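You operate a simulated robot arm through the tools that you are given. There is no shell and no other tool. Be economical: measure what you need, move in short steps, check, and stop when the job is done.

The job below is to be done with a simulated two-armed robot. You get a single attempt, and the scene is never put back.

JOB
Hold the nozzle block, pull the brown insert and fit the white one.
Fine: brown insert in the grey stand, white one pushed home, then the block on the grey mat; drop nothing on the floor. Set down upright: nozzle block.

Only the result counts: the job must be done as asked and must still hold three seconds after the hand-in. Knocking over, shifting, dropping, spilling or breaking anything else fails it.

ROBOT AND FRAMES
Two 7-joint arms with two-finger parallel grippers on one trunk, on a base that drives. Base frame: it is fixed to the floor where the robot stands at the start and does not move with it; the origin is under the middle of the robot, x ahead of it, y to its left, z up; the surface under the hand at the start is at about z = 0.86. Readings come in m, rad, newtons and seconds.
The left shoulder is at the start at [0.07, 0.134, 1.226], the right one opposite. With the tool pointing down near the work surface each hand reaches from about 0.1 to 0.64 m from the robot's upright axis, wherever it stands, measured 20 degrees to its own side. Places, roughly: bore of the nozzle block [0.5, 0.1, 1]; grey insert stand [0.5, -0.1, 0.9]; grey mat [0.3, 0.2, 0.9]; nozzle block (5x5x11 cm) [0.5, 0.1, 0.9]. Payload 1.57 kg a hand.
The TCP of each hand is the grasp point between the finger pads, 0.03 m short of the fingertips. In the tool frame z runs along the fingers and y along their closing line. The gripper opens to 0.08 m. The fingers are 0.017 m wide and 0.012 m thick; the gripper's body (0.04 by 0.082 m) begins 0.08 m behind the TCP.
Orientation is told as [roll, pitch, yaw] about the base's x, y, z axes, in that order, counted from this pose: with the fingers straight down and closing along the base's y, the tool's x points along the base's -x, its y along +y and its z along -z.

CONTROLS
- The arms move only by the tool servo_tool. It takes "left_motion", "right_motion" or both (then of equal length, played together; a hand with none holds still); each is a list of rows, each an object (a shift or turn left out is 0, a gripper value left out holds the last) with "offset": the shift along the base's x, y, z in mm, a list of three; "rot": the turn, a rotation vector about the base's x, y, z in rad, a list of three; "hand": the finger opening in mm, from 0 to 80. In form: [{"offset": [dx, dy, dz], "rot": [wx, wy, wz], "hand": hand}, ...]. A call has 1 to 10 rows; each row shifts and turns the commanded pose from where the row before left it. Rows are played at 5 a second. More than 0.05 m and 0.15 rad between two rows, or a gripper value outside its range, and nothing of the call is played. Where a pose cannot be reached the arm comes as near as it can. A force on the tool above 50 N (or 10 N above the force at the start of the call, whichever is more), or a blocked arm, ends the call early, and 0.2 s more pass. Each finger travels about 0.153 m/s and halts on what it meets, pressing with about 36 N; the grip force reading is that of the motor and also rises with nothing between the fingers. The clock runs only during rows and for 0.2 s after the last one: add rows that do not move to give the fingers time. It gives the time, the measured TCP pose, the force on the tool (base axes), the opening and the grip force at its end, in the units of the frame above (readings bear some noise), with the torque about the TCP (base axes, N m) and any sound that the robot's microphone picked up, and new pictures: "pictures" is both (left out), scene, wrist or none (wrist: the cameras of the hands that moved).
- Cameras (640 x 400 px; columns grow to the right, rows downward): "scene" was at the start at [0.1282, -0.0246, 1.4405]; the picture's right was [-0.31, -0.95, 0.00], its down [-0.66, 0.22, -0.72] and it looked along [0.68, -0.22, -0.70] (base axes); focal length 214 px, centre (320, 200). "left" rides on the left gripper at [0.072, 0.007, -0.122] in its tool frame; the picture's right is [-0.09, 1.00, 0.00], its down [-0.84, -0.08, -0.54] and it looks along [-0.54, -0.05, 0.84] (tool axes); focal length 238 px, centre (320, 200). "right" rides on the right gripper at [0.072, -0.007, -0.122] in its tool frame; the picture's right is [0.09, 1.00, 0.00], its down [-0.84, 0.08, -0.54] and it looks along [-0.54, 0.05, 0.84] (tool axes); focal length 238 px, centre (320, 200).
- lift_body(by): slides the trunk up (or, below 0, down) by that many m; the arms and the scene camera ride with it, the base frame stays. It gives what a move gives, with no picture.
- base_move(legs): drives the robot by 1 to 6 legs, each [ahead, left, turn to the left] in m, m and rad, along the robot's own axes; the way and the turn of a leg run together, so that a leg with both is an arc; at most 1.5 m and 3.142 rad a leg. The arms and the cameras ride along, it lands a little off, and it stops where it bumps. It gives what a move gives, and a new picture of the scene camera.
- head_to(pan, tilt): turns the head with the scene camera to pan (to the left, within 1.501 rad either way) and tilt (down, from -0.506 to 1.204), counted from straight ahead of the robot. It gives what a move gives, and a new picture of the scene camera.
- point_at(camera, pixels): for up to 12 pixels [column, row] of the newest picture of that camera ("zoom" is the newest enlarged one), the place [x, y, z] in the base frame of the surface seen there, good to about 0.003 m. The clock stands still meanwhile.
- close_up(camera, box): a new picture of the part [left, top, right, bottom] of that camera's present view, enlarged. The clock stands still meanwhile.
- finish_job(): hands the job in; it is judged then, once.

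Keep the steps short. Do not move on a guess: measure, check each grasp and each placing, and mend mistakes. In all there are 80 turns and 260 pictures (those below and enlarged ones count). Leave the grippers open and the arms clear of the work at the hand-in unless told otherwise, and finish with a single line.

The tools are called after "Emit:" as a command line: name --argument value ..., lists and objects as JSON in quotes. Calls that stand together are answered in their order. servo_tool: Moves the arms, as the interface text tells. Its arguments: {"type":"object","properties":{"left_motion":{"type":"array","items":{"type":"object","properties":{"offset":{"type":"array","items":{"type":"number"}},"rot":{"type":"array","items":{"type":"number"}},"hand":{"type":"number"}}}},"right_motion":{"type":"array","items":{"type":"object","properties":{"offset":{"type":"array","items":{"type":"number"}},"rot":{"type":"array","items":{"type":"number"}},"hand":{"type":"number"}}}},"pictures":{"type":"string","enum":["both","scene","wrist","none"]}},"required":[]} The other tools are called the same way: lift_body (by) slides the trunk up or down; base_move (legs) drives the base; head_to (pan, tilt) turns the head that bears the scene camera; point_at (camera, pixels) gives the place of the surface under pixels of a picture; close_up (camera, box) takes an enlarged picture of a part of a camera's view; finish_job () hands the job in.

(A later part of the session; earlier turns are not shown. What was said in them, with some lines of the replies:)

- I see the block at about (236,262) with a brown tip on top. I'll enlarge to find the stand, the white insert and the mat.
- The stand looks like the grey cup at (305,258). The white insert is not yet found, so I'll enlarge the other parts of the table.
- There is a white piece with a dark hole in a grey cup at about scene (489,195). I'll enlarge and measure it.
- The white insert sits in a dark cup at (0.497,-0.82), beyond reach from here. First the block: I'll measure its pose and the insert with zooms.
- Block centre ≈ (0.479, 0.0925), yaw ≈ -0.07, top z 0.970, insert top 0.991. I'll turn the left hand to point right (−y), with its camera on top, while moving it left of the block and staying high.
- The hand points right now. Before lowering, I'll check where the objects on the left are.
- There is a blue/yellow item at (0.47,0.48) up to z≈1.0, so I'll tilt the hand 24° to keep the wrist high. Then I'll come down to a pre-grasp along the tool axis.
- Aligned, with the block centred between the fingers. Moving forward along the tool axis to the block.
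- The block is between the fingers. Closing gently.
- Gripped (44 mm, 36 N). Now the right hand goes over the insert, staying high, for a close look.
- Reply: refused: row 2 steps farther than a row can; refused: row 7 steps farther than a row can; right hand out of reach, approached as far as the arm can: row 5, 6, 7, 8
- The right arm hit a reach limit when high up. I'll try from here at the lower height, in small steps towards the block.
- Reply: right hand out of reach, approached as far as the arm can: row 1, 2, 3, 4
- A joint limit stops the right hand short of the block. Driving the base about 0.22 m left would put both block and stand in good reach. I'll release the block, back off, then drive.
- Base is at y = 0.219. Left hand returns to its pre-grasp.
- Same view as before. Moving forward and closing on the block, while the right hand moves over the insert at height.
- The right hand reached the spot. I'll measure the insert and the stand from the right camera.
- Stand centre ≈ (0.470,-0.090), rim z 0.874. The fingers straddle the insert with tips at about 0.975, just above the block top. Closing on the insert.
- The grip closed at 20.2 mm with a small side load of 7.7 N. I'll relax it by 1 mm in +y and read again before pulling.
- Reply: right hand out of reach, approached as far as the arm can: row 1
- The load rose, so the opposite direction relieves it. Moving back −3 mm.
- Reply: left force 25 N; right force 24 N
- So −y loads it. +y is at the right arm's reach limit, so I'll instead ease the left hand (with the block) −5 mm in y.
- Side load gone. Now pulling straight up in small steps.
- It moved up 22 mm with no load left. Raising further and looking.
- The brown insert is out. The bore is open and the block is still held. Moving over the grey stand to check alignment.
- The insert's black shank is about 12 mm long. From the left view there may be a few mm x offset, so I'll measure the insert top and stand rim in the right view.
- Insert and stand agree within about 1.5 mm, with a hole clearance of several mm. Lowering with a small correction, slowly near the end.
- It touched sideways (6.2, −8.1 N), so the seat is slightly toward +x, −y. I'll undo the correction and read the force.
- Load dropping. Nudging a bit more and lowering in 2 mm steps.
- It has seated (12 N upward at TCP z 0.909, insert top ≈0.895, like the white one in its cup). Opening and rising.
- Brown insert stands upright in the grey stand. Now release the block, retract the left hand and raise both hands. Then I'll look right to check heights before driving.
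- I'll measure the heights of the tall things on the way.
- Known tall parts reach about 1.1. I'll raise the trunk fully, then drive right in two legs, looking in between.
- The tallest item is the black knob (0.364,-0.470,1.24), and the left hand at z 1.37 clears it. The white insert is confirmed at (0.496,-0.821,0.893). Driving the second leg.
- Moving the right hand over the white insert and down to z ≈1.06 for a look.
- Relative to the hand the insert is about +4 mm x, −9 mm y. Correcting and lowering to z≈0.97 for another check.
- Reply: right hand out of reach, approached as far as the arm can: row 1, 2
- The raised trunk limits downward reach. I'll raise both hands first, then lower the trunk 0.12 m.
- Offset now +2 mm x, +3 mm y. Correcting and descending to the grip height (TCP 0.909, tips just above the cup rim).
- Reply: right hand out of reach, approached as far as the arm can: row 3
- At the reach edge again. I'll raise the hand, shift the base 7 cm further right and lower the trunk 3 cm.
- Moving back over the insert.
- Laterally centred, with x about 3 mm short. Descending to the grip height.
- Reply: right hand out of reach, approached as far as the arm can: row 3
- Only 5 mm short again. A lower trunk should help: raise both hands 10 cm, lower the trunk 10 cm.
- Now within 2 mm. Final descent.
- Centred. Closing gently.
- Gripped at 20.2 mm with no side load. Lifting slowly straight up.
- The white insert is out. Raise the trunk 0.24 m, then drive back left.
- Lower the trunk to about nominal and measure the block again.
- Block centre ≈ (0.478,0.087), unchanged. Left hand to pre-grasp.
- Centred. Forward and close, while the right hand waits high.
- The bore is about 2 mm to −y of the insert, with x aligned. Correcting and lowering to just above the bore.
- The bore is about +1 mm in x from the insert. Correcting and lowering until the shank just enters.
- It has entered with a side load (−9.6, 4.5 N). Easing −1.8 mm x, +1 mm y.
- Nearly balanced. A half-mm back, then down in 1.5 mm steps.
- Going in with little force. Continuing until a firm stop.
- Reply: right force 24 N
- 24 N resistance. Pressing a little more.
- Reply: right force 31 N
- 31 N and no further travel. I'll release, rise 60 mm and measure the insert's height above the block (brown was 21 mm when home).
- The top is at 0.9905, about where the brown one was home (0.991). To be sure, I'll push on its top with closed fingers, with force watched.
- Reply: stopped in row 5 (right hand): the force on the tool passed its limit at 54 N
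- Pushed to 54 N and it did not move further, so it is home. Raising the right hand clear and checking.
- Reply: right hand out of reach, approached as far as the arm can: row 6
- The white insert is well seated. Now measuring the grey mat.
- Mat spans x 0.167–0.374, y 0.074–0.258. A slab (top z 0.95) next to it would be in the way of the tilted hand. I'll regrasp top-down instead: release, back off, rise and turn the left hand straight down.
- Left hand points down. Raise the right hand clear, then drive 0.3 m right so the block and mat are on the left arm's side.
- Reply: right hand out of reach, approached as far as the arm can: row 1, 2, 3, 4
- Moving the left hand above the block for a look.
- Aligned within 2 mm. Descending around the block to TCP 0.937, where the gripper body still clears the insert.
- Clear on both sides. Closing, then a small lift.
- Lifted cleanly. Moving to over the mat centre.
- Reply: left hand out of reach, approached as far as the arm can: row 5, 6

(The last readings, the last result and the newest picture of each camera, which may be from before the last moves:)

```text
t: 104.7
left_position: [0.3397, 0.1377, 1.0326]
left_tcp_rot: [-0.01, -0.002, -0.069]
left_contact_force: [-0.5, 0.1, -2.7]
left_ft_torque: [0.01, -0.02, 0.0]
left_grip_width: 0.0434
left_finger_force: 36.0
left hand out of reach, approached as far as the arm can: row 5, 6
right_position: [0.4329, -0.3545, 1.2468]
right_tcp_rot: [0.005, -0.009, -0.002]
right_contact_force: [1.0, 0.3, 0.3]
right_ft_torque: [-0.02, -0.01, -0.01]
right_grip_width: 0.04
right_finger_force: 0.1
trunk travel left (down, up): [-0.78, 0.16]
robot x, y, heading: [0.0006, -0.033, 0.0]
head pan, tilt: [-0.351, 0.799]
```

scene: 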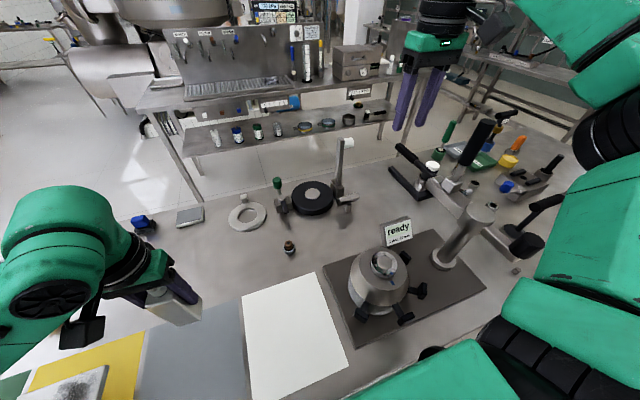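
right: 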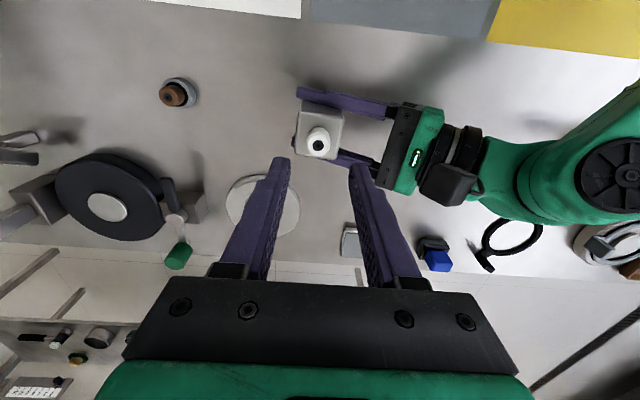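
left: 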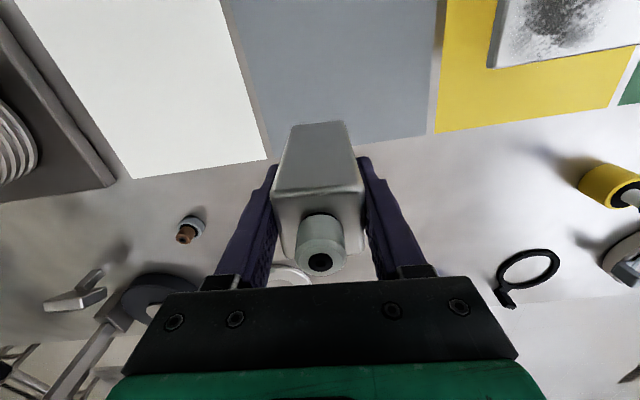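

The arm stops at x 0.34, which is on the mat but near its edge. I'll back the base up 6 cm to carry the block over the mat centre.

Emit:
base_move --legs '[[-0.06, 0.02, 0]]'

Emit:
close_up --camera "left" --box '[180, 0, 480, 190]'

```text
t: 105.6
left_position: [0.2855, 0.1547, 1.0312]
left_tcp_rot: [-0.01, 0.003, -0.068]
left_contact_force: [1.0, -1.4, -3.7]
left_ft_torque: [0.01, 0.0, -0.01]
left_grip_width: 0.0437
left_finger_force: 35.4
right_position: [0.3801, -0.3359, 1.2426]
right_tcp_rot: [0.007, -0.003, -0.003]
right_contact_force: [0.3, 0.5, 0.0]
right_ft_torque: [0.01, 0.02, 0.01]
right_grip_width: 0.0402
right_finger_force: 0.0
trunk travel left (down, up): [-0.78, 0.16]
robot x, y, heading: [-0.0585, -0.009, -0.002]
head pan, tilt: [-0.351, 0.799]
```

scene: 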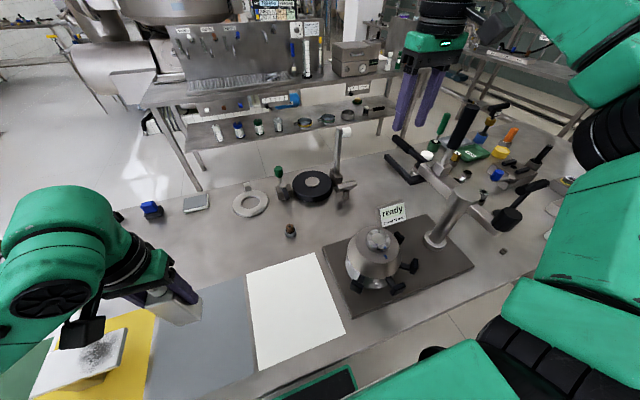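

```text
2.11 times, centred on (330, 95) of left
```

zoom: 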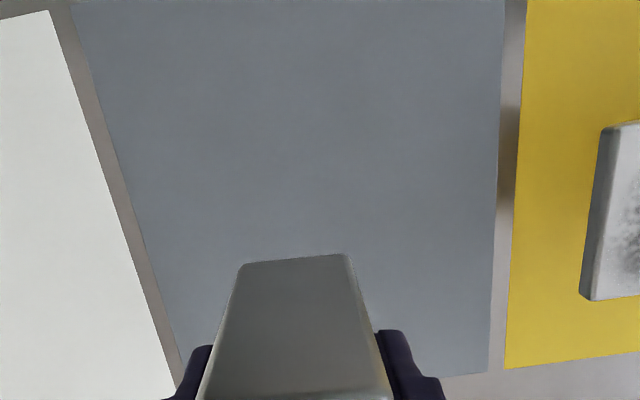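

The block is over the mat at (0.285,0.155), well inside. Lowering.

Emit:
servo_tool --left_motion '[{"offset": [0, 0, -35]}, {"offset": [0, 0, -30]}, {"offset": [0, 0, -15]}, {"offset": [0, 0, -8]}, {}]' --pictures "wrist"

```text
t: 106.8
left_position: [0.281, 0.1563, 0.9439]
left_tcp_rot: [-0.013, -0.004, -0.069]
left_contact_force: [-1.1, 0.3, -2.8]
left_ft_torque: [-0.02, 0.0, -0.01]
left_grip_width: 0.0436
left_finger_force: 36.3
right_position: [0.3746, -0.3343, 1.2456]
right_tcp_rot: [0.006, -0.008, -0.004]
right_contact_force: [-0.2, 0.1, 0.0]
right_ft_torque: [0.02, 0.01, 0.02]
right_grip_width: 0.04
right_finger_force: 0.0
trunk travel left (down, up): [-0.78, 0.16]
robot x, y, heading: [-0.0597, -0.0113, 0.003]
head pan, tilt: [-0.351, 0.799]
```

left: 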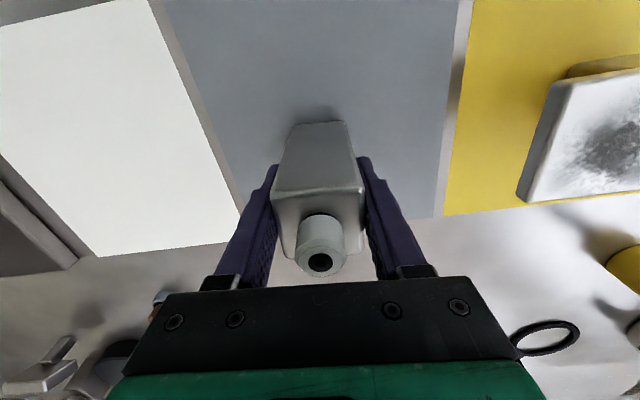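

A few mm to go. Small steps until contact.

Emit:
servo_tool --left_motion '[{"offset": [0, 0, -2]}, {"offset": [0, 0, -2]}, {"offset": [0, 0, -1.5]}, {"offset": [0, 0, -1]}, {}]' --pictures "none"

```text
t: 108.0
left_position: [0.2803, 0.1561, 0.9385]
left_tcp_rot: [-0.01, -0.003, -0.068]
left_contact_force: [0.6, 0.8, -1.1]
left_ft_torque: [0.07, -0.05, -0.02]
left_grip_width: 0.0438
left_finger_force: 36.5
right_position: [0.373, -0.3346, 1.2461]
right_tcp_rot: [0.005, -0.009, -0.004]
right_contact_force: [0.6, 0.7, 0.8]
right_ft_torque: [0.02, -0.02, -0.01]
right_grip_width: 0.0402
right_finger_force: 0.1
trunk travel left (down, up): [-0.78, 0.16]
robot x, y, heading: [-0.0635, -0.0116, -0.001]
head pan, tilt: [-0.351, 0.799]
5 turns are left
```

Nearly touching. Lower 2 mm more, open, and rise clear in one go.

Emit:
servo_tool --left_motion '[{"offset": [0, 0, -1]}, {"offset": [0, 0, -1]}, {}, {"hand": 50}, {"hand": 65}, {"hand": 80}, {"offset": [0, 0, 30]}, {"offset": [0, 0, 40]}, {"offset": [0, 0, 45]}, {"offset": [0, 0, 45]}]' --pictures "both"

```text
t: 110.2
left_position: [0.2795, 0.1572, 1.0967]
left_tcp_rot: [-0.009, -0.003, -0.067]
left_contact_force: [0.6, -0.9, -0.2]
left_ft_torque: [0.0, -0.01, 0.02]
left_grip_width: 0.08
left_finger_force: 0.1
right_position: [0.3743, -0.3352, 1.2461]
right_tcp_rot: [0.007, -0.008, -0.004]
right_contact_force: [-0.3, 0.0, 0.5]
right_ft_torque: [-0.01, 0.0, 0.01]
right_grip_width: 0.0399
right_finger_force: 0.1
trunk travel left (down, up): [-0.78, 0.16]
robot x, y, heading: [-0.0589, -0.012, 0.001]
head pan, tilt: [-0.351, 0.799]
4 turns are left
```

scene: 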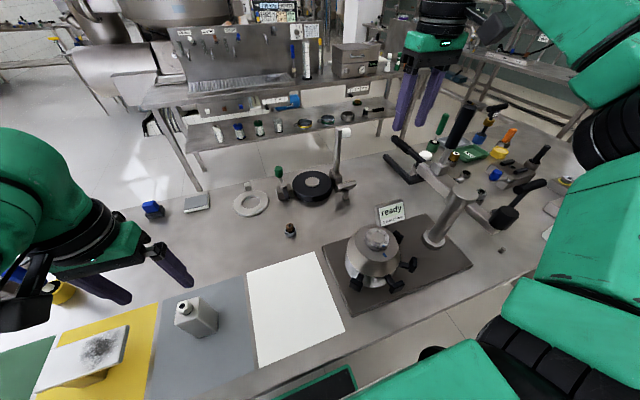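
left: 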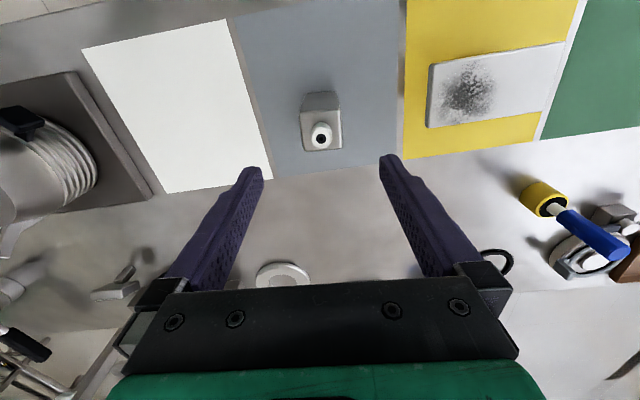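

The block stands upright on the grey mat with the white insert in it. Opening the right gripper fully and raising the left hand a little more, with one last check.

Emit:
servo_tool --left_motion '[{"offset": [0, 0, 40]}, {"offset": [0, 0, 40]}, {}]' --right_motion '[{"hand": 80}, {}, {}]' --pictures "scene"

Emit:
close_up --camera "scene" --box '[140, 200, 320, 370]'

```text
t: 111.0
left_position: [0.28, 0.1562, 1.1775]
left_tcp_rot: [-0.01, -0.002, -0.068]
left_contact_force: [0.7, 0.3, 0.1]
left_ft_torque: [-0.03, 0.01, 0.0]
left_grip_width: 0.0798
left_finger_force: 0.1
right_position: [0.375, -0.3337, 1.2461]
right_tcp_rot: [0.006, -0.009, -0.004]
right_contact_force: [0.7, 0.2, -0.7]
right_ft_torque: [0.02, 0.01, -0.01]
right_grip_width: 0.0802
right_finger_force: 0.2
trunk travel left (down, up): [-0.78, 0.16]
robot x, y, heading: [-0.0612, -0.0086, -0.002]
head pan, tilt: [-0.351, 0.799]
```

scene: 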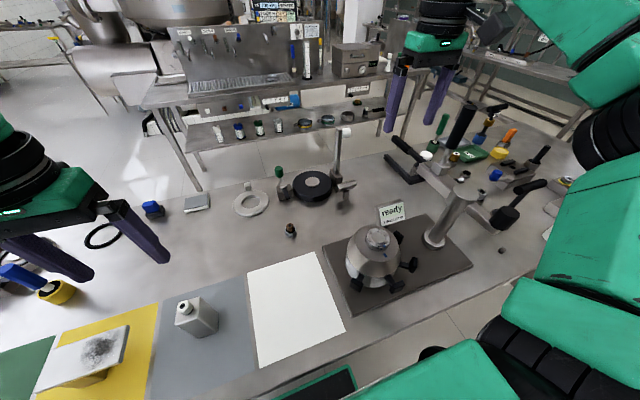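

```text
2.35 times, centred on (230, 285) of scene
3 turns are left
```

zoom: 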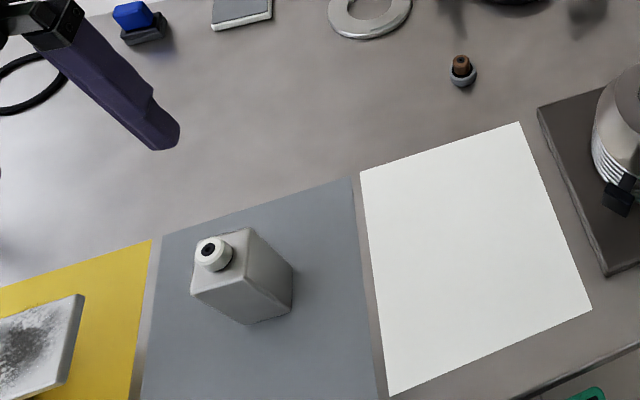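

All in place: brown in the stand, white home, block upright on the mat, hands open and clear. Handing in.

Emit:
finish_job

```text
The job is handed in.
```

The brown insert is in the grey stand, the white one is pushed home in the nozzle block, and the block stands upright on the grey mat with nothing dropped.
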